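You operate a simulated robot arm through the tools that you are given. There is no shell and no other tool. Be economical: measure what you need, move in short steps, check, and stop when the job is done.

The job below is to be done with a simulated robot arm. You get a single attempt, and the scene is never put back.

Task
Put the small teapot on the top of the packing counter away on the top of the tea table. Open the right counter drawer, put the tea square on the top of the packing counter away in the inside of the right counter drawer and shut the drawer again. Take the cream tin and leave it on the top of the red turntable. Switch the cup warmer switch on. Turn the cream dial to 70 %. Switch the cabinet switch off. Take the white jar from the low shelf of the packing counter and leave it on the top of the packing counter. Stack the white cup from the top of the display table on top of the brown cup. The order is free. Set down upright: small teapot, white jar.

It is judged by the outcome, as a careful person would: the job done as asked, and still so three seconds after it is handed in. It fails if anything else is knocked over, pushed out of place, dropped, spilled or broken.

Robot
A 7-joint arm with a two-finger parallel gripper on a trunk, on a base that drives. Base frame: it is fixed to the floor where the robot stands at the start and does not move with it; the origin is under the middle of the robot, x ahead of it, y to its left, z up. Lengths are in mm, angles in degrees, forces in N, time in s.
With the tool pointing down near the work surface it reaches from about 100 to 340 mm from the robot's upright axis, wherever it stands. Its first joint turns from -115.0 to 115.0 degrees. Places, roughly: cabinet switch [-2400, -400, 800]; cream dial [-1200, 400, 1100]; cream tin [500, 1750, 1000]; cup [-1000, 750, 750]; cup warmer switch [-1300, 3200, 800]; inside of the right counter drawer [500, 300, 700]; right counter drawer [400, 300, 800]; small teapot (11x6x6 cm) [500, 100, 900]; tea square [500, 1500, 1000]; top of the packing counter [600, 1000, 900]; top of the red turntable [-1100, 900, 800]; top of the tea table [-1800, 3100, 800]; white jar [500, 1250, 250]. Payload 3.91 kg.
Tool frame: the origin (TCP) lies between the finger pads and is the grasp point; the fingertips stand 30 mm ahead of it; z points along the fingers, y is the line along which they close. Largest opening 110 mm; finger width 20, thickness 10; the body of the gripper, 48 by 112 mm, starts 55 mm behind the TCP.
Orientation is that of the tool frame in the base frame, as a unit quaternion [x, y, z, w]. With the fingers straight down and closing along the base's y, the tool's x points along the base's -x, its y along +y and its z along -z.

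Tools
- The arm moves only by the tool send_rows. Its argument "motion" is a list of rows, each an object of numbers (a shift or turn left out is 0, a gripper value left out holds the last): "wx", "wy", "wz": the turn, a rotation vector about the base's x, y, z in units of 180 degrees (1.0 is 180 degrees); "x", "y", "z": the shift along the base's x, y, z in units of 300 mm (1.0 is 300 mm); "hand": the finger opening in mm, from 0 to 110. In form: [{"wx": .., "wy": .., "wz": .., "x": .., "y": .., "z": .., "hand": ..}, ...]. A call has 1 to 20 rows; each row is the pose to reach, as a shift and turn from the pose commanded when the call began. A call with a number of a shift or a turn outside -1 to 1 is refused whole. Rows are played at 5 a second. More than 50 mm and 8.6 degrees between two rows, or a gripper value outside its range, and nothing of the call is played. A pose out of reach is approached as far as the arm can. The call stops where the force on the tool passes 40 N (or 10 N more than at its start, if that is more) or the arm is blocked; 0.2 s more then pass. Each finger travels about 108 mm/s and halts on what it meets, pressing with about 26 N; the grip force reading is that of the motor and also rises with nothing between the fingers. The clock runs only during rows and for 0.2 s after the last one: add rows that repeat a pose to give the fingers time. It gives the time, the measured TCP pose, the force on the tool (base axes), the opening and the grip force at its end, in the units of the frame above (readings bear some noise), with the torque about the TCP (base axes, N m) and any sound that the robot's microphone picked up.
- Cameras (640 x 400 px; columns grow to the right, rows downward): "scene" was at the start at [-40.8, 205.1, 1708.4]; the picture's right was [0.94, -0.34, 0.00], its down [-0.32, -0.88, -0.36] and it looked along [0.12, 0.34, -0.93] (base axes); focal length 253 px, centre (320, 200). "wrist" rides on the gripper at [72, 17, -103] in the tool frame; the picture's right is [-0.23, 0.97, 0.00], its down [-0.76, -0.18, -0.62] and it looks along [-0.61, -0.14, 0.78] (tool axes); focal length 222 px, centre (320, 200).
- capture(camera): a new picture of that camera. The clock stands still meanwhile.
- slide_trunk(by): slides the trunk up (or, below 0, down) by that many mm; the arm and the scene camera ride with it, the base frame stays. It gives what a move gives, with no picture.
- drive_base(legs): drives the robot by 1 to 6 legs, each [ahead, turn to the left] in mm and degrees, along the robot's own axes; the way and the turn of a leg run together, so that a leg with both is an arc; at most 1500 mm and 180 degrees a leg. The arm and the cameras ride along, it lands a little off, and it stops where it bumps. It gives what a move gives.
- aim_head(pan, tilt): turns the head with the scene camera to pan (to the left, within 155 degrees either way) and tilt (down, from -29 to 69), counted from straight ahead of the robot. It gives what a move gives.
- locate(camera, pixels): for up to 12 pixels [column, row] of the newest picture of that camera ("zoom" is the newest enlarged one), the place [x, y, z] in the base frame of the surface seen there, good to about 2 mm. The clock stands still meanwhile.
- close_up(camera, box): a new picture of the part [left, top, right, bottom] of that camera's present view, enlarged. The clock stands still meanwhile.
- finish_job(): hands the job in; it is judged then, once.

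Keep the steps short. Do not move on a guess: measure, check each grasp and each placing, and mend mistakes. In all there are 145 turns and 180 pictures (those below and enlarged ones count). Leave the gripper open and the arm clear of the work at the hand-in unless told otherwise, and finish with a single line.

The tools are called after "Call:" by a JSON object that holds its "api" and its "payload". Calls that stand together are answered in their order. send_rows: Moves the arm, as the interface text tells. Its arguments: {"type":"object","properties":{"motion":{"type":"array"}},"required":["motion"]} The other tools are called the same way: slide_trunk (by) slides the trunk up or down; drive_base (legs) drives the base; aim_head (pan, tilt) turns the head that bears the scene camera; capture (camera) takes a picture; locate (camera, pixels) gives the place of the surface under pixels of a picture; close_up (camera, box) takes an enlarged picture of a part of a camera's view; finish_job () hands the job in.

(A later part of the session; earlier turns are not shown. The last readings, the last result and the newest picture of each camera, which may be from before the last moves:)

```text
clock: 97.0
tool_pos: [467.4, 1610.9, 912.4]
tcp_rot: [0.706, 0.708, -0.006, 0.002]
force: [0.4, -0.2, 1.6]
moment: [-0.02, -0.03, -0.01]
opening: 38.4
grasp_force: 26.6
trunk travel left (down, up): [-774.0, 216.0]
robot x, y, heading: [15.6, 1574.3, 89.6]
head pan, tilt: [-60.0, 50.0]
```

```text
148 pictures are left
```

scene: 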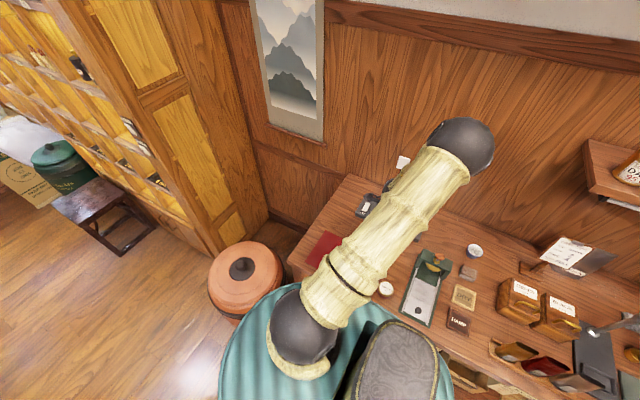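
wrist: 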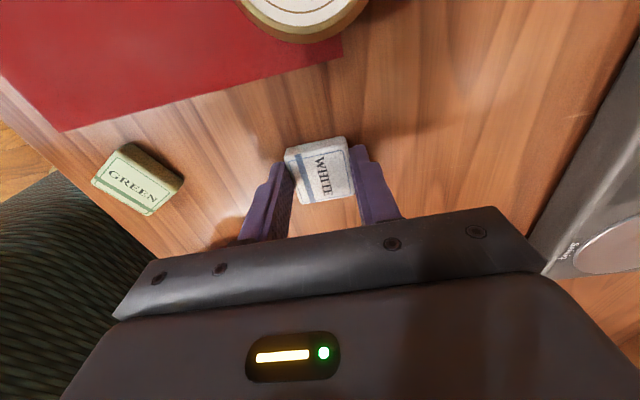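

The tea square is held (38.4 mm). I'll lift it and draw the arm in toward the robot.

Call:
{"api": "slide_trunk", "payload": {"by": 190}}

Call:
{"api": "send_rows", "payload": {"motion": [{"x": -0.15}, {"x": -0.3}, {"x": -0.45}, {"x": -0.6}, {"x": -0.75}, {"x": -0.86}]}}

Call:
{"api": "capture", "payload": {"camera": "wrist"}}

```text
clock: 99.1
tool_pos: [467.1, 1609.1, 1100.7]
tcp_rot: [0.706, 0.708, -0.006, 0.002]
force: [0.1, -0.3, -0.2]
moment: [-0.01, 0.04, 0.03]
opening: 38.9
grasp_force: 26.1
trunk travel left (down, up): [-964.0, 26.0]
robot x, y, heading: [15.2, 1574.3, 89.4]
head pan, tilt: [-60.0, 50.0]
```

```text
clock: 100.5
tool_pos: [280.8, 1603.2, 1083.4]
tcp_rot: [0.706, 0.709, -0.006, 0.003]
force: [-0.2, -0.5, -0.1]
moment: [-0.02, -0.02, -0.03]
opening: 38.5
grasp_force: 26.4
out of reach, approached as far as the arm can: row 5, 6
trunk travel left (down, up): [-964.0, 26.0]
robot x, y, heading: [15.2, 1574.2, 89.9]
head pan, tilt: [-60.0, 50.0]
```

```text
147 pictures are left
```

wrist: 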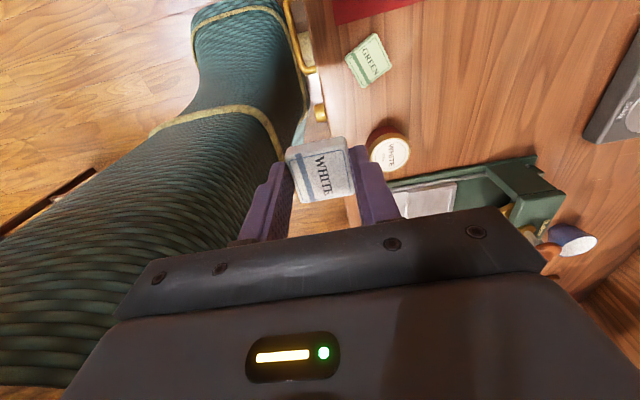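

The arm can come no nearer than 265 mm. I'll move diagonally away from the counter first, then back along it to the drawer.

Call:
{"api": "drive_base", "payload": {"legs": [[0, -45], [-320, 0], [0, 45], [-1090, 0]]}}

Call:
{"api": "aim_head", "payload": {"pan": -80, "tilt": 60}}

Call:
{"api": "capture", "payload": {"camera": "scene"}}

Call:
{"api": "capture", "payload": {"camera": "wrist"}}

```text
clock: 115.1
tool_pos: [31.2, 245.0, 1084.0]
tcp_rot: [0.714, 0.7, -0.006, 0.002]
force: [-0.2, 0.6, 0.2]
moment: [0.01, -0.03, -0.03]
opening: 38.3
grasp_force: 25.8
trunk travel left (down, up): [-964.0, 26.0]
robot x, y, heading: [-233.0, 223.9, 88.8]
head pan, tilt: [-60.0, 50.0]
```

```text
clock: 115.9
tool_pos: [31.3, 244.5, 1083.2]
tcp_rot: [0.714, 0.7, -0.007, 0.003]
force: [-0.6, 0.3, 0.3]
moment: [-0.01, -0.03, 0.0]
opening: 38.4
grasp_force: 25.9
trunk travel left (down, up): [-964.0, 26.0]
robot x, y, heading: [-231.0, 223.8, 88.5]
head pan, tilt: [-80.0, 60.0]
```

```text
146 pictures are left
```

scene: 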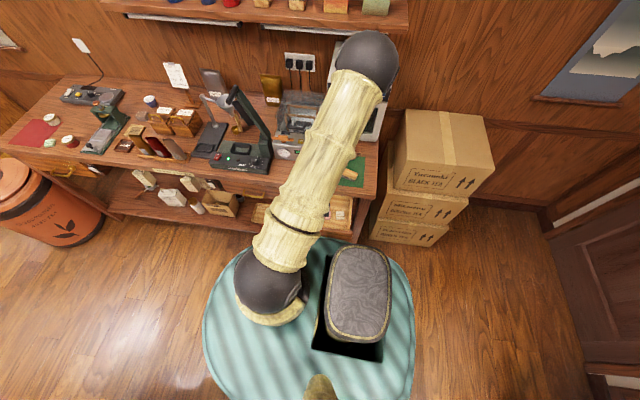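

```text
145 pictures are left
```

wrist: 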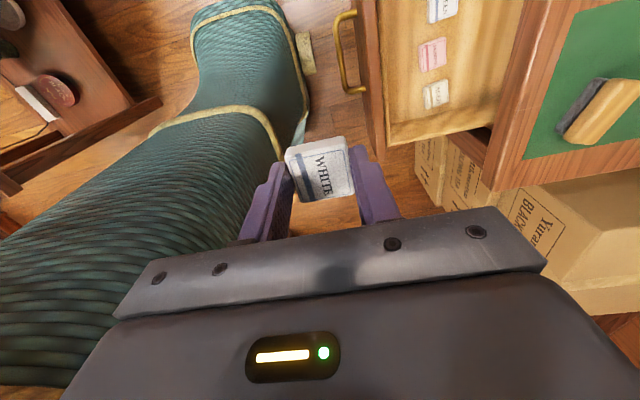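

Now I measure the drawer: its floor, walls and the squares inside.

Call:
{"api": "locate", "payload": {"camera": "wrist", "pixels": [[435, 95], [432, 52], [440, 10], [470, 90], [400, 60], [385, 110], [500, 100], [440, 137], [345, 50], [470, 30], [410, 20]]}}

```text
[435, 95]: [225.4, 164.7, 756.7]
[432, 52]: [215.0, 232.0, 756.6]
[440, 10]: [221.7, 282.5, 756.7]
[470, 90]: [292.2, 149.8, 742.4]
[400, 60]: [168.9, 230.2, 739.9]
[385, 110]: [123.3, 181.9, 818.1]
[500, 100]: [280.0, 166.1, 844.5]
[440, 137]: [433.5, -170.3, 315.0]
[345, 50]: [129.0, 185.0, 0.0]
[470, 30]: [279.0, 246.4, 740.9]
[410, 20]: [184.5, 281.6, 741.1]
```

Drawer floor is z≈741, wall top 818, and squares sit at x≈220, y 165–282. A free spot is about (190,340). I'll go over it and lower.

Call:
{"api": "send_rows", "payload": {"motion": [{"x": 0.106, "y": 0.064}, {"x": 0.212, "y": 0.128}, {"x": 0.318, "y": 0.192}, {"x": 0.424, "y": 0.256}, {"x": 0.53, "y": 0.32}]}}

Call:
{"api": "slide_trunk", "payload": {"by": -150}}

Call:
{"api": "capture", "payload": {"camera": "wrist"}}

```text
clock: 117.1
tool_pos: [190.9, 340.1, 1084.2]
tcp_rot: [0.714, 0.7, -0.007, 0.002]
force: [-0.2, 0.0, -0.6]
moment: [0.02, -0.02, 0.01]
opening: 38.3
grasp_force: 25.8
trunk travel left (down, up): [-964.0, 26.0]
robot x, y, heading: [-230.1, 222.3, 88.5]
head pan, tilt: [-80.0, 60.0]
```

```text
clock: 118.9
tool_pos: [188.8, 339.5, 933.2]
tcp_rot: [0.714, 0.7, -0.006, 0.003]
force: [-0.1, 0.1, -0.7]
moment: [-0.01, 0.0, -0.01]
opening: 38.1
grasp_force: 25.7
trunk travel left (down, up): [-814.0, 176.0]
robot x, y, heading: [-233.9, 227.5, 88.2]
head pan, tilt: [-80.0, 60.0]
```

```text
144 pictures are left
```

wrist: 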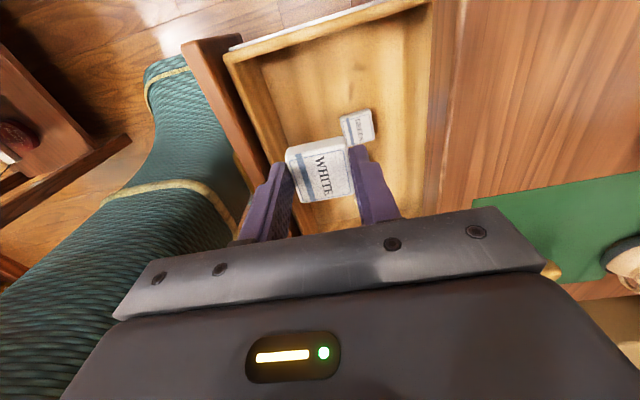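

Call:
{"api": "locate", "payload": {"camera": "wrist", "pixels": [[320, 75], [345, 30], [240, 60], [357, 127], [420, 60], [270, 130]]}}

```text
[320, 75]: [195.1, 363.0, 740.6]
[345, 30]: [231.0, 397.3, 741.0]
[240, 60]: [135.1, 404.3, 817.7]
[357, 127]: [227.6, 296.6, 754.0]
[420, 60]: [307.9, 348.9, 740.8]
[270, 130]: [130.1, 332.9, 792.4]
```

Call:
{"api": "send_rows", "payload": {"motion": [{"y": 0.04}, {"y": 0.04}]}}

Call:
{"api": "slide_trunk", "payload": {"by": -157}}

Call:
{"api": "send_rows", "payload": {"motion": [{"hand": 54}, {"hand": 54}, {"hand": 54}]}}

Call:
{"api": "slide_trunk", "payload": {"by": 160}}

Call:
{"api": "capture", "payload": {"camera": "wrist"}}

```text
clock: 119.5
tool_pos: [189.5, 350.8, 934.0]
tcp_rot: [0.714, 0.701, -0.005, 0.003]
force: [-0.2, -0.1, -0.2]
moment: [0.04, 0.0, 0.02]
opening: 38.0
grasp_force: 26.3
trunk travel left (down, up): [-814.0, 176.0]
robot x, y, heading: [-234.1, 224.0, 88.6]
head pan, tilt: [-80.0, 60.0]
```

```text
clock: 121.3
tool_pos: [188.8, 351.4, 775.6]
tcp_rot: [0.714, 0.7, -0.006, 0.002]
force: [0.2, -0.1, 0.1]
moment: [0.0, -0.02, 0.0]
opening: 38.3
grasp_force: 26.1
trunk travel left (down, up): [-657.0, 333.0]
robot x, y, heading: [-234.4, 222.6, 88.6]
head pan, tilt: [-80.0, 60.0]
```

```text
clock: 122.1
tool_pos: [189.2, 350.7, 775.1]
tcp_rot: [0.714, 0.7, -0.006, 0.003]
force: [-0.5, 0.6, -0.8]
moment: [0.0, -0.01, -0.01]
opening: 54.0
grasp_force: 0.0
trunk travel left (down, up): [-657.0, 333.0]
robot x, y, heading: [-235.5, 226.5, 88.4]
head pan, tilt: [-80.0, 60.0]
```

```text
clock: 123.9
tool_pos: [188.4, 351.7, 935.5]
tcp_rot: [0.714, 0.7, -0.006, 0.003]
force: [-0.8, 0.0, 0.3]
moment: [0.01, 0.02, -0.01]
opening: 54.2
grasp_force: 0.0
trunk travel left (down, up): [-817.0, 173.0]
robot x, y, heading: [-234.6, 222.2, 88.6]
head pan, tilt: [-80.0, 60.0]
```

```text
143 pictures are left
```

wrist: 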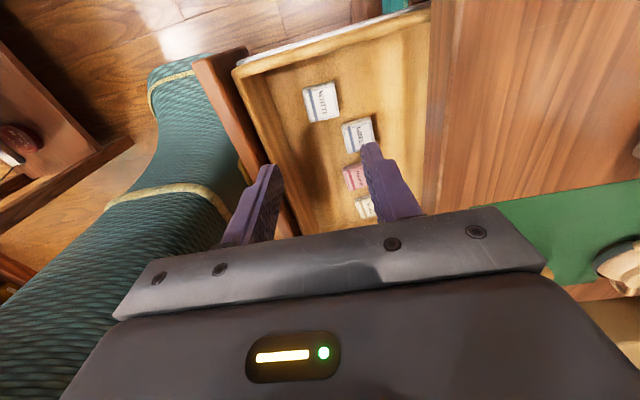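

The WHITE square lies in the drawer beside the others. Next I close the fingers, tilt the tool 45° forward, and go in front of the drawer face above its bar to push it shut.

Call:
{"api": "send_rows", "payload": {"motion": [{"x": -0.06, "y": -0.05, "wy": -0.042, "hand": 0}, {"x": -0.12, "y": -0.1, "wy": -0.084}, {"x": -0.18, "y": -0.15, "wy": -0.125}, {"x": -0.25, "y": -0.2, "wy": -0.167}, {"x": -0.31, "y": -0.25, "wy": -0.208}, {"x": -0.377, "y": -0.29, "wy": -0.25}]}}

Call:
{"api": "capture", "payload": {"camera": "wrist"}}

```text
clock: 125.3
tool_pos: [119.8, 261.7, 895.8]
tcp_rot: [0.661, 0.646, 0.269, 0.271]
force: [0.5, -0.2, -0.3]
moment: [0.01, 0.03, 0.04]
opening: 0.0
grasp_force: 25.9
out of reach, approached as far as the arm can: row 4, 5, 6
trunk travel left (down, up): [-817.0, 173.0]
robot x, y, heading: [-234.2, 220.9, 88.4]
head pan, tilt: [-80.0, 60.0]
```

```text
142 pictures are left
```

wrist: 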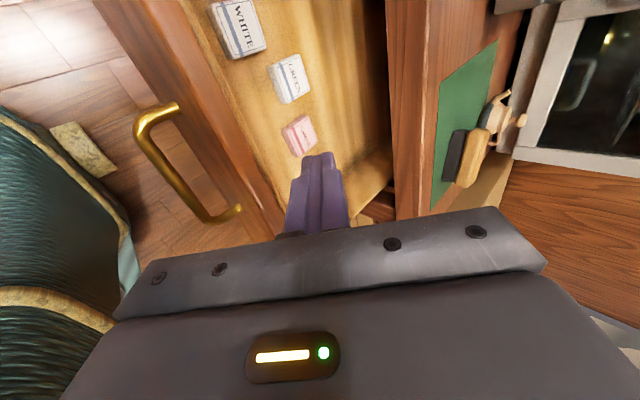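

At 45° the arm can't come far enough back. So I'll push first with the tool straight down (it reaches further in), then tilt for the last part.

Call:
{"api": "send_rows", "payload": {"motion": [{"z": 0.1, "wy": 0.042}, {"z": 0.13, "x": -0.03, "wy": 0.084}, {"z": 0.13, "x": -0.09, "wy": 0.125}, {"z": 0.13, "x": -0.14, "wy": 0.167}, {"z": 0.13, "x": -0.19, "wy": 0.208}, {"z": 0.13, "x": -0.23, "wy": 0.248}]}}

```text
clock: 126.7
tool_pos: [49.8, 260.5, 936.7]
tcp_rot: [0.713, 0.701, -0.005, 0.003]
force: [0.5, -1.3, 0.1]
moment: [-0.03, -0.01, 0.0]
opening: 0.4
grasp_force: 26.3
out of reach, approached as far as the arm can: row 1, 2, 3, 4
trunk travel left (down, up): [-817.0, 173.0]
robot x, y, heading: [-232.9, 224.7, 88.4]
head pan, tilt: [-80.0, 60.0]
```

Call:
{"api": "slide_trunk", "payload": {"by": -113}}

Call:
{"api": "send_rows", "payload": {"motion": [{"x": 0.1}, {"x": 0.18}, {"x": 0.26}, {"x": 0.34}, {"x": 0.42}, {"x": 0.5}, {"x": 0.53}]}}

Call:
{"api": "capture", "payload": {"camera": "wrist"}}

```text
clock: 128.2
tool_pos: [49.6, 259.9, 822.7]
tcp_rot: [0.714, 0.7, -0.005, 0.005]
force: [0.0, 0.6, 0.0]
moment: [-0.01, 0.02, -0.01]
opening: 0.0
grasp_force: 25.7
trunk travel left (down, up): [-704.0, 286.0]
robot x, y, heading: [-234.0, 222.0, 88.2]
head pan, tilt: [-80.0, 60.0]
```

```text
clock: 129.8
tool_pos: [210.3, 262.6, 822.0]
tcp_rot: [0.714, 0.7, -0.004, 0.004]
force: [0.2, -0.3, 0.3]
moment: [0.03, 0.0, -0.01]
opening: 0.1
grasp_force: 26.1
trunk travel left (down, up): [-704.0, 286.0]
robot x, y, heading: [-233.2, 221.7, 88.4]
head pan, tilt: [-80.0, 60.0]
```

```text
141 pictures are left
```

wrist: 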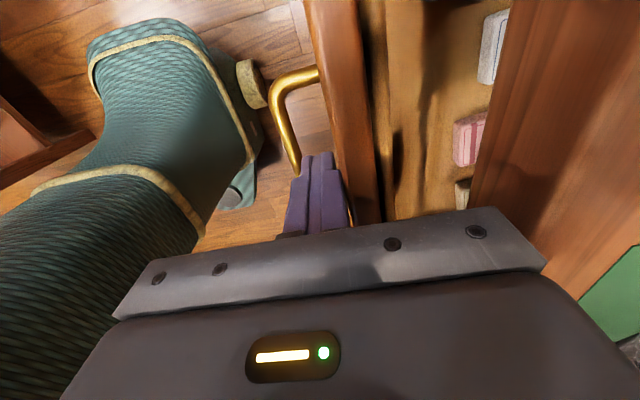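

It pushes well; the face is now at x≈220. I back off a little, tilt 45° and push the rest with the fingertips.

Call:
{"api": "send_rows", "payload": {"motion": [{"x": -0.1, "z": 0.02}, {"x": -0.12, "z": 0.02, "wy": -0.042}, {"x": -0.12, "z": 0.02, "wy": -0.084}, {"x": -0.12, "z": 0.02, "wy": -0.125}, {"x": -0.12, "z": 0.02, "wy": -0.167}, {"x": -0.12, "z": 0.02, "wy": -0.208}, {"x": -0.12, "z": 0.02, "wy": -0.25}]}}

Call:
{"api": "send_rows", "payload": {"motion": [{"x": 0.08}, {"x": 0.16}, {"x": 0.22}, {"x": 0.27}, {"x": 0.3}, {"x": 0.32}, {"x": 0.335}]}}

Call:
{"api": "capture", "payload": {"camera": "wrist"}}

```text
clock: 131.4
tool_pos: [172.8, 260.4, 829.6]
tcp_rot: [0.661, 0.645, 0.269, 0.272]
force: [0.0, -0.5, -0.2]
moment: [0.0, -0.01, 0.0]
opening: 0.0
grasp_force: 26.3
trunk travel left (down, up): [-704.0, 286.0]
robot x, y, heading: [-229.5, 221.2, 88.3]
head pan, tilt: [-80.0, 60.0]
```

```text
clock: 132.7
tool_pos: [255.7, 260.0, 827.6]
tcp_rot: [0.663, 0.647, 0.266, 0.267]
force: [-21.0, -1.6, 19.2]
moment: [0.17, -0.18, 0.14]
opening: 0.0
grasp_force: 25.6
trunk travel left (down, up): [-704.0, 286.0]
robot x, y, heading: [-235.3, 222.0, 88.4]
head pan, tilt: [-80.0, 60.0]
stopped in row 6: the force on the tool passed its limit at 47 N (the readings are from after the stop); the commanded pose is now the measured one
```

```text
140 pictures are left
```

wrist: 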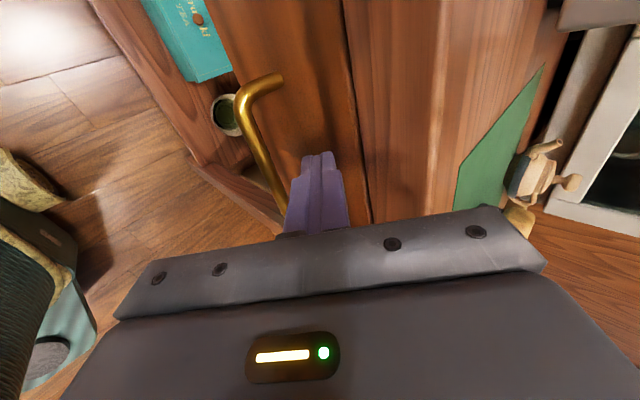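

Call:
{"api": "locate", "payload": {"camera": "wrist", "pixels": [[310, 60], [310, 110], [250, 40], [370, 100], [340, 70], [258, 140], [230, 60]]}}

Call:
{"api": "send_rows", "payload": {"motion": [{"x": -0.1, "z": 0.02}, {"x": -0.16, "z": 0.04}]}}

Call:
{"api": "capture", "payload": {"camera": "wrist"}}

```text
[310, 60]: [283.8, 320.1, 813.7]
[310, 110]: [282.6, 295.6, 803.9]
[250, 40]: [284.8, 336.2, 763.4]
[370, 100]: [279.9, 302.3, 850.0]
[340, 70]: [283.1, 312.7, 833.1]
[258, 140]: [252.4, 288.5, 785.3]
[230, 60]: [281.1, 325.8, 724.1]
```

```text
clock: 133.3
tool_pos: [212.3, 258.7, 837.0]
tcp_rot: [0.663, 0.647, 0.265, 0.268]
force: [0.8, 0.4, 0.4]
moment: [0.05, -0.02, -0.01]
opening: 0.0
grasp_force: 26.0
trunk travel left (down, up): [-704.0, 286.0]
robot x, y, heading: [-234.7, 223.5, 88.3]
head pan, tilt: [-80.0, 60.0]
```

```text
139 pictures are left
```

wrist: 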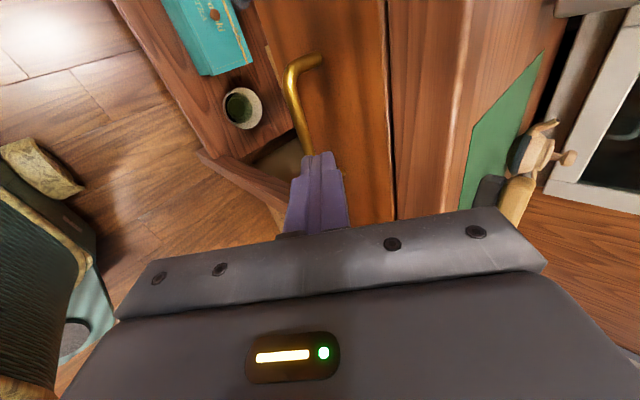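

The drawer is shut (face at x≈284, bar at 252, as at the start). Now the teapot: I check where the elbow sits relative to the wall shelf.

Call:
{"api": "capture", "payload": {"camera": "scene"}}

```text
138 pictures are left
```

scene: 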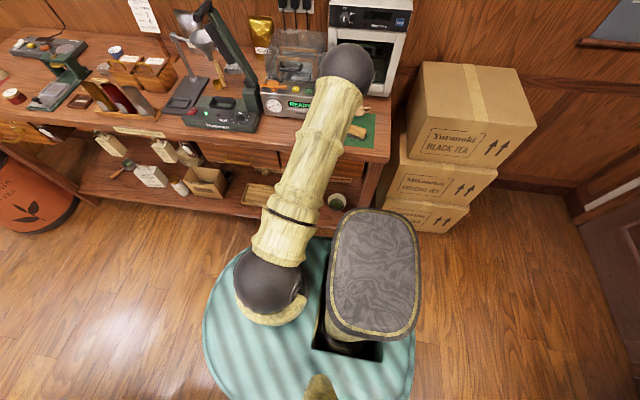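

Call:
{"api": "locate", "payload": {"camera": "scene", "pixels": [[347, 65], [345, 45], [330, 110], [270, 280], [250, 250], [400, 90], [365, 80]]}}

Call:
{"api": "aim_head", "payload": {"pan": -105, "tilt": 15}}

Call:
{"api": "capture", "payload": {"camera": "scene"}}

Call:
{"api": "locate", "payload": {"camera": "scene", "pixels": [[230, 100], [150, 130], [280, 170], [320, 60], [200, 150], [260, 260]]}}

```text
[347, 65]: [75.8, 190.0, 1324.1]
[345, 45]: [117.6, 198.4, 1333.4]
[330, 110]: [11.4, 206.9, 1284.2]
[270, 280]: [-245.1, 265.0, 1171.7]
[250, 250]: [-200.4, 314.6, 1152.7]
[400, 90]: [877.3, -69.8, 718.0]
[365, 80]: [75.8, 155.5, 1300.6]
```

```text
clock: 134.4
tool_pos: [211.2, 259.6, 838.1]
tcp_rot: [0.662, 0.648, 0.265, 0.267]
force: [0.3, 0.5, 0.0]
moment: [-0.01, 0.0, -0.01]
opening: 0.3
grasp_force: 25.0
trunk travel left (down, up): [-704.0, 286.0]
robot x, y, heading: [-233.5, 222.1, 88.3]
head pan, tilt: [-105.0, 15.0]
```

```text
137 pictures are left
```

scene: 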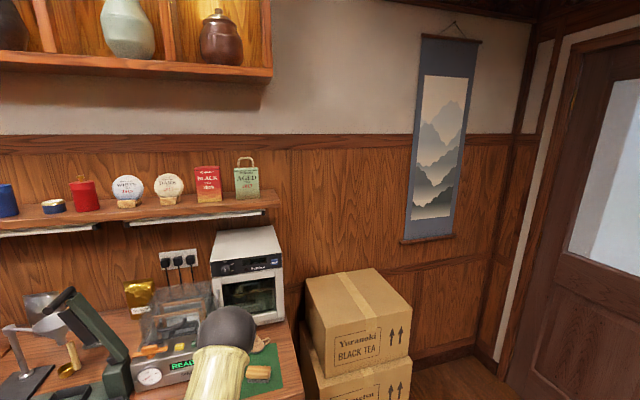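

```text
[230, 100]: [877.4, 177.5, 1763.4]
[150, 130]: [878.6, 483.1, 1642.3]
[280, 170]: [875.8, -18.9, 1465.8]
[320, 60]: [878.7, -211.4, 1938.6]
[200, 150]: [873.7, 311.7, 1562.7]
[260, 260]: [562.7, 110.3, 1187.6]
```

The elbow stays well below the wall shelf. I also need the heat sealer's lever position, since I must pass near it.

Call:
{"api": "locate", "payload": {"camera": "scene", "pixels": [[68, 293], [50, 305], [100, 345], [120, 370], [120, 392], [40, 330], [10, 330], [150, 375], [262, 340]]}}

Call:
{"api": "slide_trunk", "payload": {"by": 280}}

Call:
{"api": "send_rows", "payload": {"motion": [{"wy": 0.042, "hand": 100}, {"wy": 0.084}, {"x": -0.1, "wy": 0.125}, {"x": -0.2, "wy": 0.167}, {"x": -0.3, "wy": 0.208}, {"x": -0.4, "wy": 0.249}, {"x": -0.55, "wy": 0.249}]}}

```text
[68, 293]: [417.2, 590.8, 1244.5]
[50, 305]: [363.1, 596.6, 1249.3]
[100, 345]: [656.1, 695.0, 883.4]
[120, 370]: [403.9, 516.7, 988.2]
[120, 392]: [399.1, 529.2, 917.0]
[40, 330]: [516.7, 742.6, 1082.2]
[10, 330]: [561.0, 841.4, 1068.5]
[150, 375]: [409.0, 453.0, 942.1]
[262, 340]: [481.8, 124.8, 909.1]
```

```text
clock: 137.2
tool_pos: [211.1, 260.0, 1117.4]
tcp_rot: [0.663, 0.647, 0.265, 0.267]
force: [-1.2, 0.1, 0.9]
moment: [0.02, 0.0, 0.0]
opening: 0.1
grasp_force: 26.1
trunk travel left (down, up): [-984.0, 6.0]
robot x, y, heading: [-236.1, 222.5, 88.3]
head pan, tilt: [-105.0, 15.0]
```

```text
clock: 138.8
tool_pos: [46.6, 258.8, 1117.2]
tcp_rot: [0.714, 0.7, -0.007, 0.001]
force: [-0.1, -0.1, 0.5]
moment: [-0.01, -0.03, 0.02]
opening: 100.1
grasp_force: 0.0
trunk travel left (down, up): [-984.0, 6.0]
robot x, y, heading: [-234.6, 220.4, 88.6]
head pan, tilt: [-105.0, 15.0]
```

The lever stands at about (390,590,1249), so the path stays clear of it. I now drive to about (12,150), facing +y, with the arm drawn in.

Call:
{"api": "drive_base", "payload": {"legs": [[0, -45], [345, 0], [0, 46.5], [-310, 0]]}}

Call:
{"api": "capture", "payload": {"camera": "wrist"}}

```text
clock: 149.3
tool_pos: [299.7, 195.3, 1117.5]
tcp_rot: [0.697, 0.717, -0.008, 0.0]
force: [-0.6, 0.0, -0.1]
moment: [0.02, 0.01, 0.0]
opening: 99.9
grasp_force: 0.0
trunk travel left (down, up): [-984.0, 6.0]
robot x, y, heading: [19.1, 143.9, 91.1]
head pan, tilt: [-105.0, 15.0]
```

```text
136 pictures are left
```

wrist: 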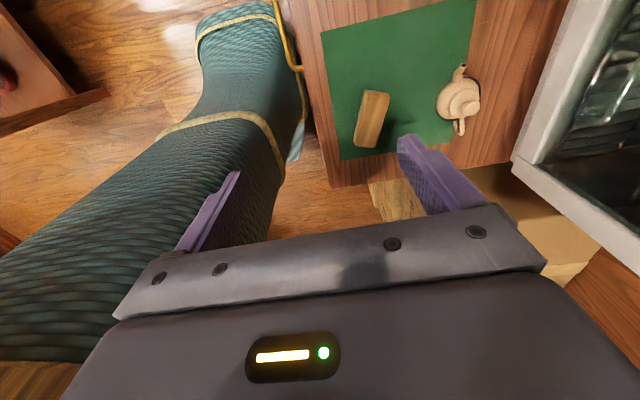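

I see the teapot at (460,98). I'll measure its body, spout and handle.

Call:
{"api": "close_up", "payload": {"camera": "wrist", "box": [400, 40, 520, 160]}}

Call:
{"api": "locate", "payload": {"camera": "wrist", "pixels": [[462, 95], [470, 82], [445, 98], [476, 100], [460, 115], [461, 68], [461, 130], [458, 85], [520, 160], [375, 105], [370, 140]]}}

```text
3.33 times, centred on (460, 100) of wrist
```

zoom: 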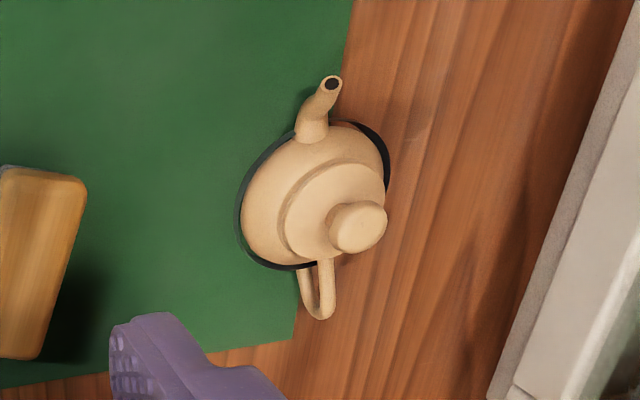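

```text
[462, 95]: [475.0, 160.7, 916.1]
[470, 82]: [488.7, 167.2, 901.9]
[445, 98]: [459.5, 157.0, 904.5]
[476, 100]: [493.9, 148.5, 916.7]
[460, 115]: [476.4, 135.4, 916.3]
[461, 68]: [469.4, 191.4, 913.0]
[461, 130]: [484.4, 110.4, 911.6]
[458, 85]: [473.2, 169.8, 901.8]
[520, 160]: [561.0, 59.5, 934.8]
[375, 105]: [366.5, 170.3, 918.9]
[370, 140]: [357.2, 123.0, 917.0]
```

Body centre ≈ (478,147), lid top ≈ 917, knob 937. I'll move over it with 90 mm opening, then lower.

Call:
{"api": "send_rows", "payload": {"motion": [{"x": 0.12, "y": -0.03, "hand": 90}, {"x": 0.24, "y": -0.06}, {"x": 0.36, "y": -0.1}, {"x": 0.48, "y": -0.13}, {"x": 0.594, "y": -0.161}]}}

Call:
{"api": "slide_trunk", "payload": {"by": -120}}

Call:
{"api": "capture", "payload": {"camera": "wrist"}}

```text
clock: 150.5
tool_pos: [479.8, 147.9, 1116.1]
tcp_rot: [0.697, 0.717, -0.008, -0.001]
force: [0.2, -0.4, 1.6]
moment: [0.0, 0.01, -0.03]
opening: 89.9
grasp_force: 0.1
trunk travel left (down, up): [-984.0, 6.0]
robot x, y, heading: [16.4, 146.6, 91.3]
head pan, tilt: [-105.0, 15.0]
```

```text
clock: 152.0
tool_pos: [477.9, 146.9, 997.2]
tcp_rot: [0.697, 0.717, -0.007, 0.0]
force: [1.0, -0.7, 1.1]
moment: [-0.02, 0.02, 0.01]
opening: 90.0
grasp_force: 0.0
trunk travel left (down, up): [-864.0, 126.0]
robot x, y, heading: [20.7, 143.4, 91.3]
head pan, tilt: [-105.0, 15.0]
```

```text
134 pictures are left
```

wrist: 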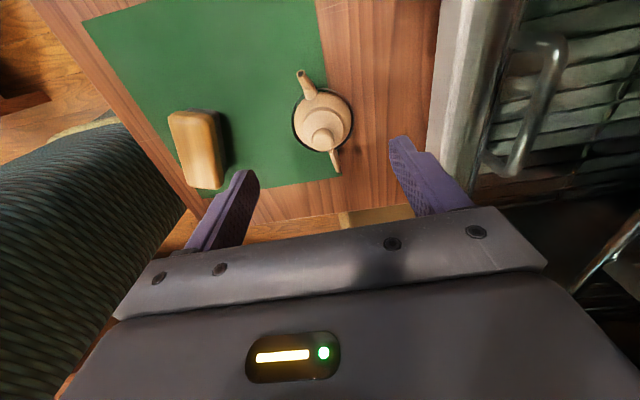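

Call:
{"api": "locate", "payload": {"camera": "wrist", "pixels": [[540, 120], [515, 170], [545, 60], [470, 60], [440, 130], [324, 138], [297, 118], [350, 118], [322, 95]]}}

```text
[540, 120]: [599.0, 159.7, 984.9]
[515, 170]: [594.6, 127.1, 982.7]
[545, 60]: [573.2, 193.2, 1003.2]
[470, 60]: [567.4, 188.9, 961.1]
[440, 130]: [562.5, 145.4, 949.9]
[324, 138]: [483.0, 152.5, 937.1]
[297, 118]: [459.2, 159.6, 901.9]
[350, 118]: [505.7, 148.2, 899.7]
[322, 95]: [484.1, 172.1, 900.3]
```

Refined centre is (482,151). The oven handle is at x≥573, which leaves clearance. I adjust, lower to z≈912 and close.

Call:
{"api": "send_rows", "payload": {"motion": [{"x": 0.013, "y": 0.013}, {"x": 0.013, "y": 0.013}]}}

Call:
{"api": "slide_trunk", "payload": {"by": -85}}

Call:
{"api": "send_rows", "payload": {"motion": [{"hand": 60}, {"hand": 40}, {"hand": 40}, {"hand": 40}]}}

Call:
{"api": "capture", "payload": {"camera": "wrist"}}

```text
clock: 152.6
tool_pos: [482.3, 150.6, 996.5]
tcp_rot: [0.697, 0.717, -0.007, 0.0]
force: [-0.1, 0.3, -0.1]
moment: [-0.05, -0.02, 0.0]
opening: 89.8
grasp_force: 0.0
trunk travel left (down, up): [-864.0, 126.0]
robot x, y, heading: [21.6, 145.4, 91.1]
head pan, tilt: [-105.0, 15.0]
```

```text
clock: 153.8
tool_pos: [481.8, 151.4, 912.4]
tcp_rot: [0.697, 0.717, -0.007, 0.0]
force: [-0.4, 0.8, -0.2]
moment: [0.03, -0.01, 0.03]
opening: 89.9
grasp_force: 0.0
trunk travel left (down, up): [-779.0, 211.0]
robot x, y, heading: [19.5, 144.9, 91.3]
head pan, tilt: [-105.0, 15.0]
```

```text
clock: 154.8
tool_pos: [482.3, 151.5, 911.5]
tcp_rot: [0.697, 0.717, -0.007, -0.001]
force: [-0.8, 0.7, 0.2]
moment: [-0.01, 0.02, 0.01]
opening: 51.7
grasp_force: 26.4
trunk travel left (down, up): [-779.0, 211.0]
robot x, y, heading: [19.1, 148.6, 91.3]
head pan, tilt: [-105.0, 15.0]
```

```text
133 pictures are left
```

wrist: 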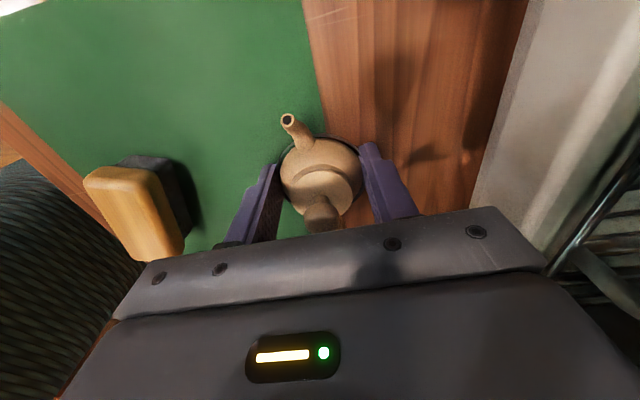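

The teapot is held (51.7 mm on the body). I lift, draw in and drive up the aisle.

Call:
{"api": "slide_trunk", "payload": {"by": 200}}

Call:
{"api": "send_rows", "payload": {"motion": [{"x": -0.12}, {"x": -0.24}, {"x": -0.36}, {"x": -0.48}, {"x": -0.6}]}}

Call:
{"api": "capture", "payload": {"camera": "wrist"}}

Call:
{"api": "drive_base", "payload": {"legs": [[0, 45], [320, 0], [0, -45], [1350, 0]]}}

Call:
{"api": "aim_head", "payload": {"pan": 40, "tilt": 35}}

Call:
{"api": "capture", "payload": {"camera": "scene"}}

```text
clock: 157.0
tool_pos: [482.1, 152.0, 1111.0]
tcp_rot: [0.697, 0.717, -0.008, 0.0]
force: [-0.7, 0.9, -0.7]
moment: [-0.02, -0.02, 0.01]
opening: 51.5
grasp_force: 26.0
trunk travel left (down, up): [-979.0, 11.0]
robot x, y, heading: [14.4, 143.2, 91.0]
head pan, tilt: [-105.0, 15.0]
```

```text
clock: 158.2
tool_pos: [302.4, 153.7, 1110.7]
tcp_rot: [0.697, 0.717, -0.006, 0.001]
force: [-0.5, -0.2, -0.4]
moment: [0.04, -0.03, 0.05]
opening: 51.3
grasp_force: 26.3
trunk travel left (down, up): [-979.0, 11.0]
robot x, y, heading: [19.7, 142.0, 91.0]
head pan, tilt: [-105.0, 15.0]
```

```text
132 pictures are left
```

wrist: 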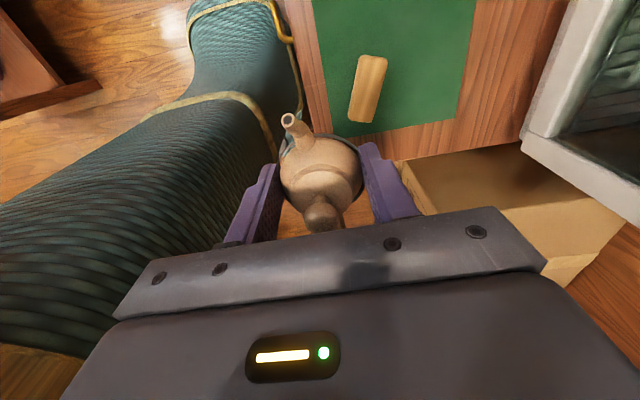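

```text
clock: 159.9
tool_pos: [295.6, 213.0, 1109.5]
tcp_rot: [0.62, 0.785, -0.008, 0.002]
force: [0.5, -0.3, 0.3]
moment: [-0.01, -0.01, 0.0]
opening: 51.7
grasp_force: 26.2
trunk travel left (down, up): [-979.0, 11.0]
robot x, y, heading: [19.8, 148.2, 101.6]
head pan, tilt: [-105.0, 15.0]
stopped in leg 1: the robot was blocked; the commanded pose is now the measured one
```

```text
clock: 162.2
tool_pos: [295.5, 211.6, 1111.5]
tcp_rot: [0.619, 0.785, -0.008, 0.002]
force: [0.6, -0.5, -0.7]
moment: [-0.01, 0.03, 0.0]
opening: 51.5
grasp_force: 25.9
trunk travel left (down, up): [-979.0, 11.0]
robot x, y, heading: [22.3, 145.8, 101.8]
head pan, tilt: [40.0, 35.0]
```

```text
131 pictures are left
```

scene: 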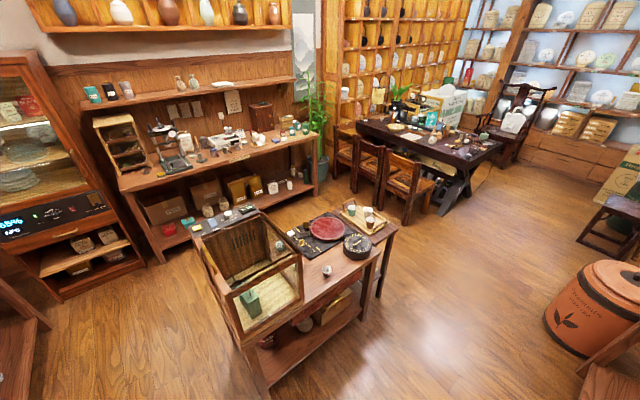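

Turning left swung the long rear of the base into something beside the counter (12° short bump). I'll reverse the way I came in instead.

Call:
{"api": "drive_base", "payload": {"legs": [[0, -11], [310, 0], [0, -46], [-345, 0], [0, 46], [1200, 0]]}}

Call:
{"api": "aim_head", "payload": {"pan": -130, "tilt": 40}}

Call:
{"api": "capture", "payload": {"camera": "scene"}}

Call:
{"api": "aim_head", "payload": {"pan": 35, "tilt": 35}}

Call:
{"api": "capture", "payload": {"camera": "scene"}}

```text
clock: 180.3
tool_pos: [-5.8, 1424.9, 1109.9]
tcp_rot: [0.672, 0.74, -0.008, 0.001]
force: [-0.6, 0.0, -0.6]
moment: [0.01, 0.02, -0.01]
opening: 51.1
grasp_force: 25.6
trunk travel left (down, up): [-979.0, 11.0]
robot x, y, heading: [-288.3, 1397.7, 93.9]
head pan, tilt: [40.0, 35.0]
```

```text
clock: 182.9
tool_pos: [-6.8, 1424.7, 1110.3]
tcp_rot: [0.673, 0.74, -0.008, 0.002]
force: [-0.1, 0.1, -0.9]
moment: [0.01, 0.0, -0.01]
opening: 51.1
grasp_force: 26.2
trunk travel left (down, up): [-979.0, 11.0]
robot x, y, heading: [-290.8, 1396.3, 93.7]
head pan, tilt: [-130.0, 40.0]
```

```text
130 pictures are left
```

scene: 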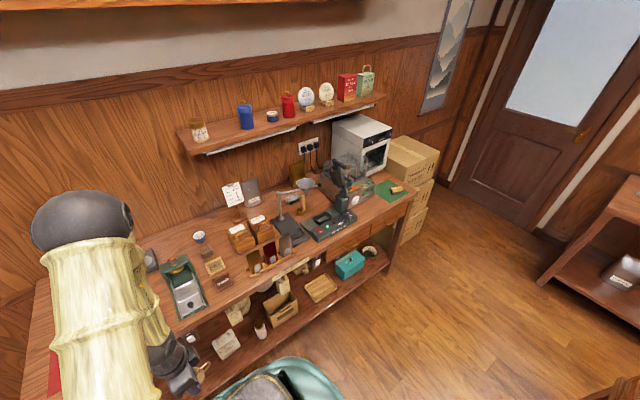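

```text
clock: 185.4
tool_pos: [-6.7, 1424.3, 1110.7]
tcp_rot: [0.672, 0.741, -0.008, 0.001]
force: [-1.2, 0.3, -0.2]
moment: [0.03, -0.02, -0.03]
opening: 51.2
grasp_force: 26.1
trunk travel left (down, up): [-979.0, 11.0]
robot x, y, heading: [-285.0, 1395.0, 93.6]
head pan, tilt: [35.0, 35.0]
```

```text
129 pictures are left
```

scene: 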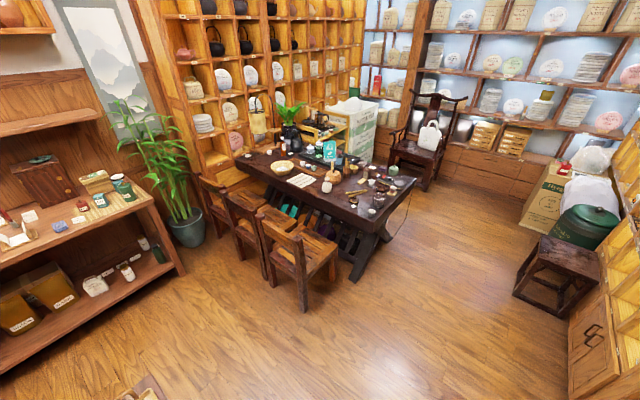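

Boxes and counter look undisturbed. Now I measure the tea table: its corners, chairs and items.

Call:
{"api": "locate", "payload": {"camera": "scene", "pixels": [[413, 184], [360, 230], [238, 158], [330, 212], [350, 215], [375, 220], [395, 195], [335, 250], [300, 305], [448, 185], [352, 280], [372, 205]]}}

Call:
{"api": "close_up", "payload": {"camera": "scene", "box": [230, 120, 430, 245]}}

```text
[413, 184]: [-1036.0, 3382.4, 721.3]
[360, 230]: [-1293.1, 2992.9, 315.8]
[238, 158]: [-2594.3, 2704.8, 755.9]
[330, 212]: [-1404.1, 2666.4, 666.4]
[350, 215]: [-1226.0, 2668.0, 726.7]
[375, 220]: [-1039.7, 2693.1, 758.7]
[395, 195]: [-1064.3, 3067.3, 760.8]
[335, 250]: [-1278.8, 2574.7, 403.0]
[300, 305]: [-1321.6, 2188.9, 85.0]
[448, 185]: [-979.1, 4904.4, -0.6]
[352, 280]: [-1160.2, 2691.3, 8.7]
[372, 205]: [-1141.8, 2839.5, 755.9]
```

```text
3.20 times, centred on (330, 182) of scene
```

zoom: 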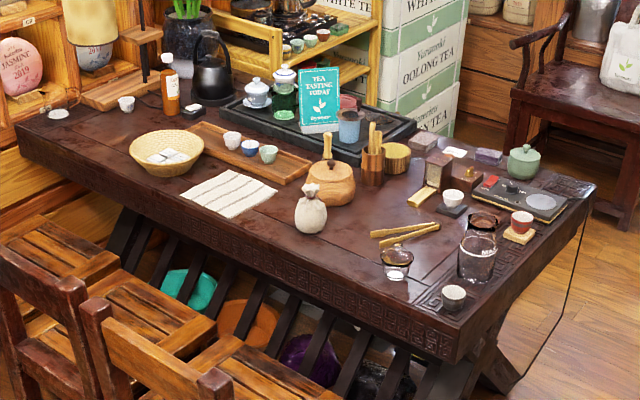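

Call:
{"api": "locate", "payload": {"camera": "zoom", "pixels": [[490, 182], [535, 200], [515, 187], [350, 250], [360, 225], [480, 320], [420, 330], [400, 235], [120, 165], [400, 305], [560, 190], [350, 270]]}}

Call:
{"api": "close_up", "payload": {"camera": "scene", "box": [340, 160, 440, 235]}}

```text
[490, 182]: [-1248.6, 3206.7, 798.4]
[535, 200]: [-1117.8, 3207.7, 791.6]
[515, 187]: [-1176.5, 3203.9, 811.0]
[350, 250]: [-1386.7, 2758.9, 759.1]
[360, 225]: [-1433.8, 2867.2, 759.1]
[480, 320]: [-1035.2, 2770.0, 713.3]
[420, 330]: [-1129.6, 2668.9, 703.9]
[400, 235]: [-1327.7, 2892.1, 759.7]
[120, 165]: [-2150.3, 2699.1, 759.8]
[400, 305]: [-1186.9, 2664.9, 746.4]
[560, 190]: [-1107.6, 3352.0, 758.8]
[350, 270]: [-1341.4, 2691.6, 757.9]
```

```text
5.33 times, centred on (390, 198) of scene
```

zoom: 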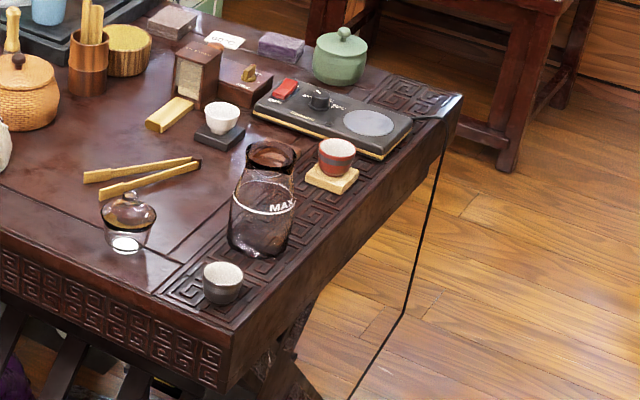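

Call:
{"api": "locate", "payload": {"camera": "zoom", "pixels": [[190, 230], [205, 185], [127, 240], [260, 245], [222, 295], [170, 280], [160, 160], [200, 165], [285, 88], [319, 98], [340, 180], [282, 83]]}}

```text
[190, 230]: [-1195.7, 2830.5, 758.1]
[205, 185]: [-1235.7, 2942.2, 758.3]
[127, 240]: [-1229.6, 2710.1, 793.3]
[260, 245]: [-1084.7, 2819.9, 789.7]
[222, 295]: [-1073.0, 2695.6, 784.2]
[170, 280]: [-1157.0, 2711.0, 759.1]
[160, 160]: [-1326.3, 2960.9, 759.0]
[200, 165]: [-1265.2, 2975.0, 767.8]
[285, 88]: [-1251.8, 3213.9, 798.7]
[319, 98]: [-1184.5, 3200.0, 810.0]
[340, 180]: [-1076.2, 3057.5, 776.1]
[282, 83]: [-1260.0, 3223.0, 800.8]
```

A free spot on the tea table is near (-1210,2870). I'll approach it from the table's right end, so the arm must swing to the robot's left; I do that here in the open.

Call:
{"api": "send_rows", "payload": {"motion": [{"x": -0.022, "y": 0.129, "wz": 0.0444}, {"x": -0.062, "y": 0.254, "wz": 0.0888}, {"x": -0.119, "y": 0.372, "wz": 0.1332}, {"x": -0.192, "y": 0.482, "wz": 0.1776}, {"x": -0.279, "y": 0.579, "wz": 0.222}, {"x": -0.379, "y": 0.664, "wz": 0.2664}, {"x": -0.49, "y": 0.734, "wz": 0.3108}, {"x": -0.609, "y": 0.788, "wz": 0.3552}, {"x": -0.735, "y": 0.825, "wz": 0.3996}, {"x": -0.865, "y": 0.844, "wz": 0.444}]}}

Call:
{"api": "send_rows", "payload": {"motion": [{"x": -0.131, "y": 0.001, "wz": 0.0444}, {"x": -0.261, "y": -0.017, "wz": 0.0888}, {"x": -0.387, "y": -0.052, "wz": 0.1332}, {"x": -0.507, "y": -0.105, "wz": 0.1776}, {"x": -0.619, "y": -0.174, "wz": 0.222}, {"x": -0.72, "y": -0.258, "wz": 0.2664}, {"x": -0.808, "y": -0.355, "wz": 0.3108}, {"x": -0.882, "y": -0.463, "wz": 0.3552}, {"x": -0.94, "y": -0.581, "wz": 0.3996}, {"x": -0.981, "y": -0.705, "wz": 0.444}]}}

Call:
{"api": "drive_base", "payload": {"legs": [[0, 24.2], [1136, 0], [0, -27.8]]}}

Call:
{"api": "aim_head", "payload": {"pan": 50, "tilt": 45}}

Call:
{"api": "capture", "payload": {"camera": "scene"}}

```text
clock: 187.6
tool_pos: [-264.4, 1718.2, 1097.7]
tcp_rot: [0.039, 0.999, -0.006, 0.007]
force: [-0.4, -0.1, -0.1]
moment: [0.0, -0.02, 0.01]
opening: 51.1
grasp_force: 26.0
out of reach, approached as far as the arm can: row 3, 4, 5, 6, 7, 8, 9, 10
trunk travel left (down, up): [-979.0, 11.0]
robot x, y, heading: [-288.3, 1394.6, 93.7]
head pan, tilt: [35.0, 35.0]
```

```text
clock: 189.8
tool_pos: [-557.1, 1504.9, 1096.2]
tcp_rot: [-0.613, 0.79, -0.001, 0.008]
force: [0.6, 0.1, -0.8]
moment: [0.03, -0.03, 0.01]
opening: 51.1
grasp_force: 25.9
trunk travel left (down, up): [-979.0, 11.0]
robot x, y, heading: [-288.8, 1395.2, 93.5]
head pan, tilt: [35.0, 35.0]
```

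```text
clock: 200.3
tool_pos: [-1098.4, 2535.1, 1096.0]
tcp_rot: [-0.593, 0.805, -0.002, 0.007]
force: [-0.4, 1.7, 0.0]
moment: [0.01, -0.02, 0.01]
opening: 50.7
grasp_force: 26.2
trunk travel left (down, up): [-979.0, 11.0]
robot x, y, heading: [-837.2, 2414.1, 91.0]
head pan, tilt: [35.0, 35.0]
```

```text
clock: 201.1
tool_pos: [-1099.5, 2534.7, 1096.2]
tcp_rot: [-0.594, 0.805, -0.001, 0.007]
force: [-1.1, -0.2, -0.9]
moment: [0.01, -0.01, 0.01]
opening: 50.8
grasp_force: 25.9
trunk travel left (down, up): [-979.0, 11.0]
robot x, y, heading: [-839.4, 2411.9, 91.1]
head pan, tilt: [50.0, 45.0]
```

```text
126 pictures are left
```

scene: 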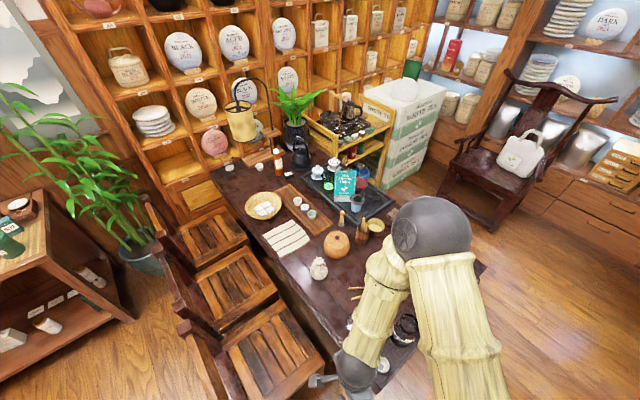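

I'm slightly too close to the table's end line. I'll drive forward with a small rightward offset to about (-785,2850).

Call:
{"api": "drive_base", "payload": {"legs": [[0, -8], [443, 0], [0, 7]]}}

Call:
{"api": "capture", "payload": {"camera": "wrist"}}

Call:
{"api": "aim_head", "payload": {"pan": 100, "tilt": 55}}

Call:
{"api": "capture", "payload": {"camera": "scene"}}

```text
clock: 205.6
tool_pos: [-1044.5, 2979.2, 1096.0]
tcp_rot: [-0.586, 0.81, -0.001, 0.007]
force: [-0.8, -0.1, -1.2]
moment: [-0.01, -0.01, 0.03]
opening: 50.9
grasp_force: 26.1
trunk travel left (down, up): [-979.0, 11.0]
robot x, y, heading: [-782.0, 2850.3, 90.0]
head pan, tilt: [50.0, 45.0]
```

```text
125 pictures are left
```

wrist: 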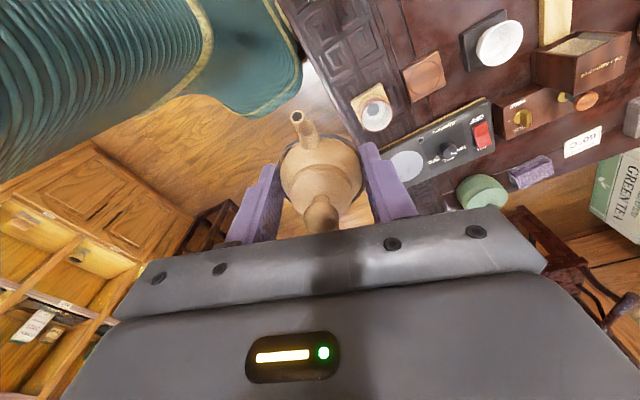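

```text
clock: 206.8
tool_pos: [-1042.1, 2979.3, 1096.9]
tcp_rot: [-0.584, 0.811, -0.001, 0.008]
force: [0.1, 0.2, -0.9]
moment: [0.01, -0.02, 0.01]
opening: 51.1
grasp_force: 25.9
trunk travel left (down, up): [-979.0, 11.0]
robot x, y, heading: [-782.5, 2855.0, 90.0]
head pan, tilt: [100.0, 55.0]
```

```text
124 pictures are left
```

scene: 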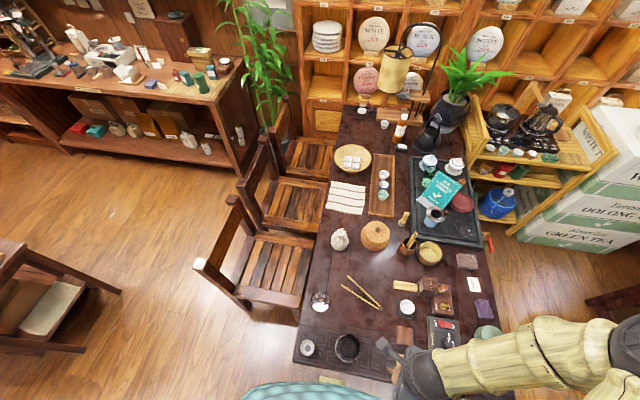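

Good top view. I'll close up on the right end of the table and measure the free spot between glass, carafe and tongs.

Call:
{"api": "close_up", "payload": {"camera": "scene", "box": [280, 230, 480, 390]}}

Call:
{"api": "locate", "payload": {"camera": "scene", "pixels": [[320, 298], [346, 340], [334, 345], [360, 345], [378, 325], [340, 315], [400, 333], [380, 305], [306, 340], [360, 318], [330, 280], [347, 362]]}}

```text
2.50 times, centred on (380, 310) of scene
```

zoom: 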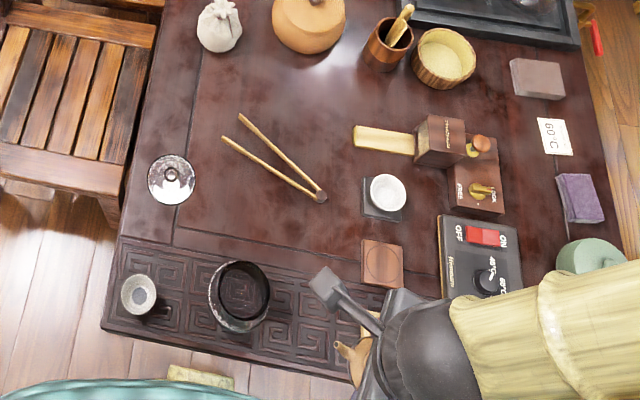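

```text
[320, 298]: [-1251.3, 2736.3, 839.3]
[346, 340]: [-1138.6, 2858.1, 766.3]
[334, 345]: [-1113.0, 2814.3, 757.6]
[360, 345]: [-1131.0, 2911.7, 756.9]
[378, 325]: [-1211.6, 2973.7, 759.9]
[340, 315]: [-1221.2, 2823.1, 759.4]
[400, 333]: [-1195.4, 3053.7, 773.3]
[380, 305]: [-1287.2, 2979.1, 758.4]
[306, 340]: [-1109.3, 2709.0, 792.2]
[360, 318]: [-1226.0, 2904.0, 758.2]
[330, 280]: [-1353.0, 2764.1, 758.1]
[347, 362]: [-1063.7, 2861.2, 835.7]
```

Target spot is (-1230,2893), clear of carafe, glass and tongs. I move over it and turn the tool so the fingers close along x.

Call:
{"api": "send_rows", "payload": {"motion": [{"x": -0.12, "y": -0.055, "wz": 0.02}, {"x": -0.24, "y": -0.11, "wz": 0.04}, {"x": -0.36, "y": -0.165, "wz": 0.06}, {"x": -0.48, "y": -0.22, "wz": 0.08}, {"x": -0.55, "y": -0.255, "wz": 0.09}, {"x": -0.627, "y": -0.287, "wz": 0.103}]}}

Call:
{"api": "slide_trunk", "payload": {"by": -220}}

Call:
{"api": "capture", "payload": {"camera": "wrist"}}

Call:
{"api": "capture", "payload": {"camera": "scene"}}

```text
clock: 208.2
tool_pos: [-1232.0, 2890.2, 1094.9]
tcp_rot: [0.708, -0.706, 0.0, -0.009]
force: [-0.3, -0.8, -0.1]
moment: [0.01, 0.01, 0.01]
opening: 50.4
grasp_force: 26.0
trunk travel left (down, up): [-979.0, 11.0]
robot x, y, heading: [-781.5, 2851.9, 90.0]
head pan, tilt: [100.0, 55.0]
```

```text
clock: 210.5
tool_pos: [-1231.2, 2892.7, 875.7]
tcp_rot: [0.709, -0.706, 0.0, -0.007]
force: [0.2, 0.3, -0.9]
moment: [0.01, 0.02, -0.01]
opening: 50.7
grasp_force: 26.3
trunk travel left (down, up): [-759.0, 231.0]
robot x, y, heading: [-780.7, 2849.9, 90.1]
head pan, tilt: [100.0, 55.0]
```

```text
122 pictures are left
```

wrist: 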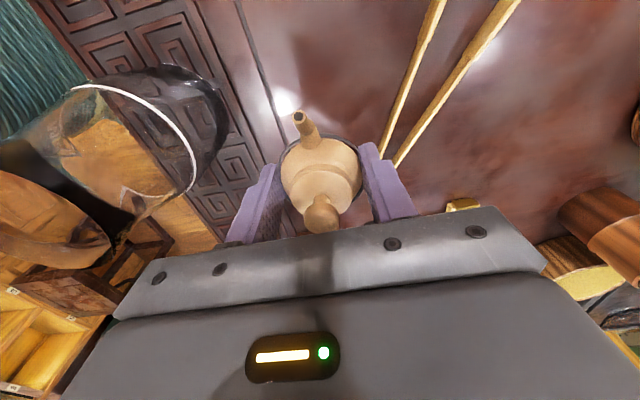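

```text
121 pictures are left
```

scene: 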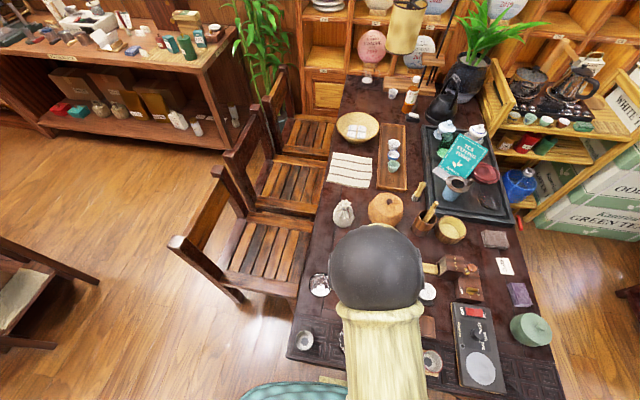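

Call:
{"api": "locate", "payload": {"camera": "wrist", "pixels": [[398, 158], [382, 150], [222, 110], [190, 160], [280, 110], [330, 110], [470, 205]]}}

```text
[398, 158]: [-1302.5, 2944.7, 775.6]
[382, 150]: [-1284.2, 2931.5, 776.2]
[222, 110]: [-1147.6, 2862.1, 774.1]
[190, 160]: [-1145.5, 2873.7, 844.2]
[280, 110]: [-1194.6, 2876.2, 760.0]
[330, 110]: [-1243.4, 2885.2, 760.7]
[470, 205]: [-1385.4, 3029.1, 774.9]
```

I shift 6 mm away from the tongs, then lower until the base touches (TCP ≈ 793) and release.

Call:
{"api": "send_rows", "payload": {"motion": [{"x": 0.02, "y": -0.027}, {"x": 0.02, "y": -0.027}]}}

Call:
{"api": "slide_trunk", "payload": {"by": -81}}

Call:
{"api": "send_rows", "payload": {"motion": [{"z": -0.008}, {"z": -0.008}]}}

```text
clock: 211.1
tool_pos: [-1224.6, 2887.2, 874.5]
tcp_rot: [-0.707, 0.707, 0.0, 0.008]
force: [-0.7, -0.2, -0.9]
moment: [-0.01, 0.0, 0.0]
opening: 50.4
grasp_force: 26.1
trunk travel left (down, up): [-759.0, 231.0]
robot x, y, heading: [-783.5, 2850.7, 89.9]
head pan, tilt: [100.0, 55.0]
```

```text
clock: 212.3
tool_pos: [-1225.5, 2886.1, 795.3]
tcp_rot: [0.707, -0.707, 0.0, -0.007]
force: [-0.2, 0.0, -0.5]
moment: [0.01, -0.01, 0.02]
opening: 50.6
grasp_force: 26.2
trunk travel left (down, up): [-678.0, 312.0]
robot x, y, heading: [-783.7, 2848.9, 90.2]
head pan, tilt: [100.0, 55.0]
```

```text
clock: 212.9
tool_pos: [-1225.0, 2883.1, 793.5]
tcp_rot: [0.709, -0.705, 0.0, -0.007]
force: [-0.5, -2.0, 3.7]
moment: [-0.01, -0.04, -0.02]
opening: 50.7
grasp_force: 26.3
trunk travel left (down, up): [-678.0, 312.0]
robot x, y, heading: [-785.3, 2850.5, 90.0]
head pan, tilt: [100.0, 55.0]
```

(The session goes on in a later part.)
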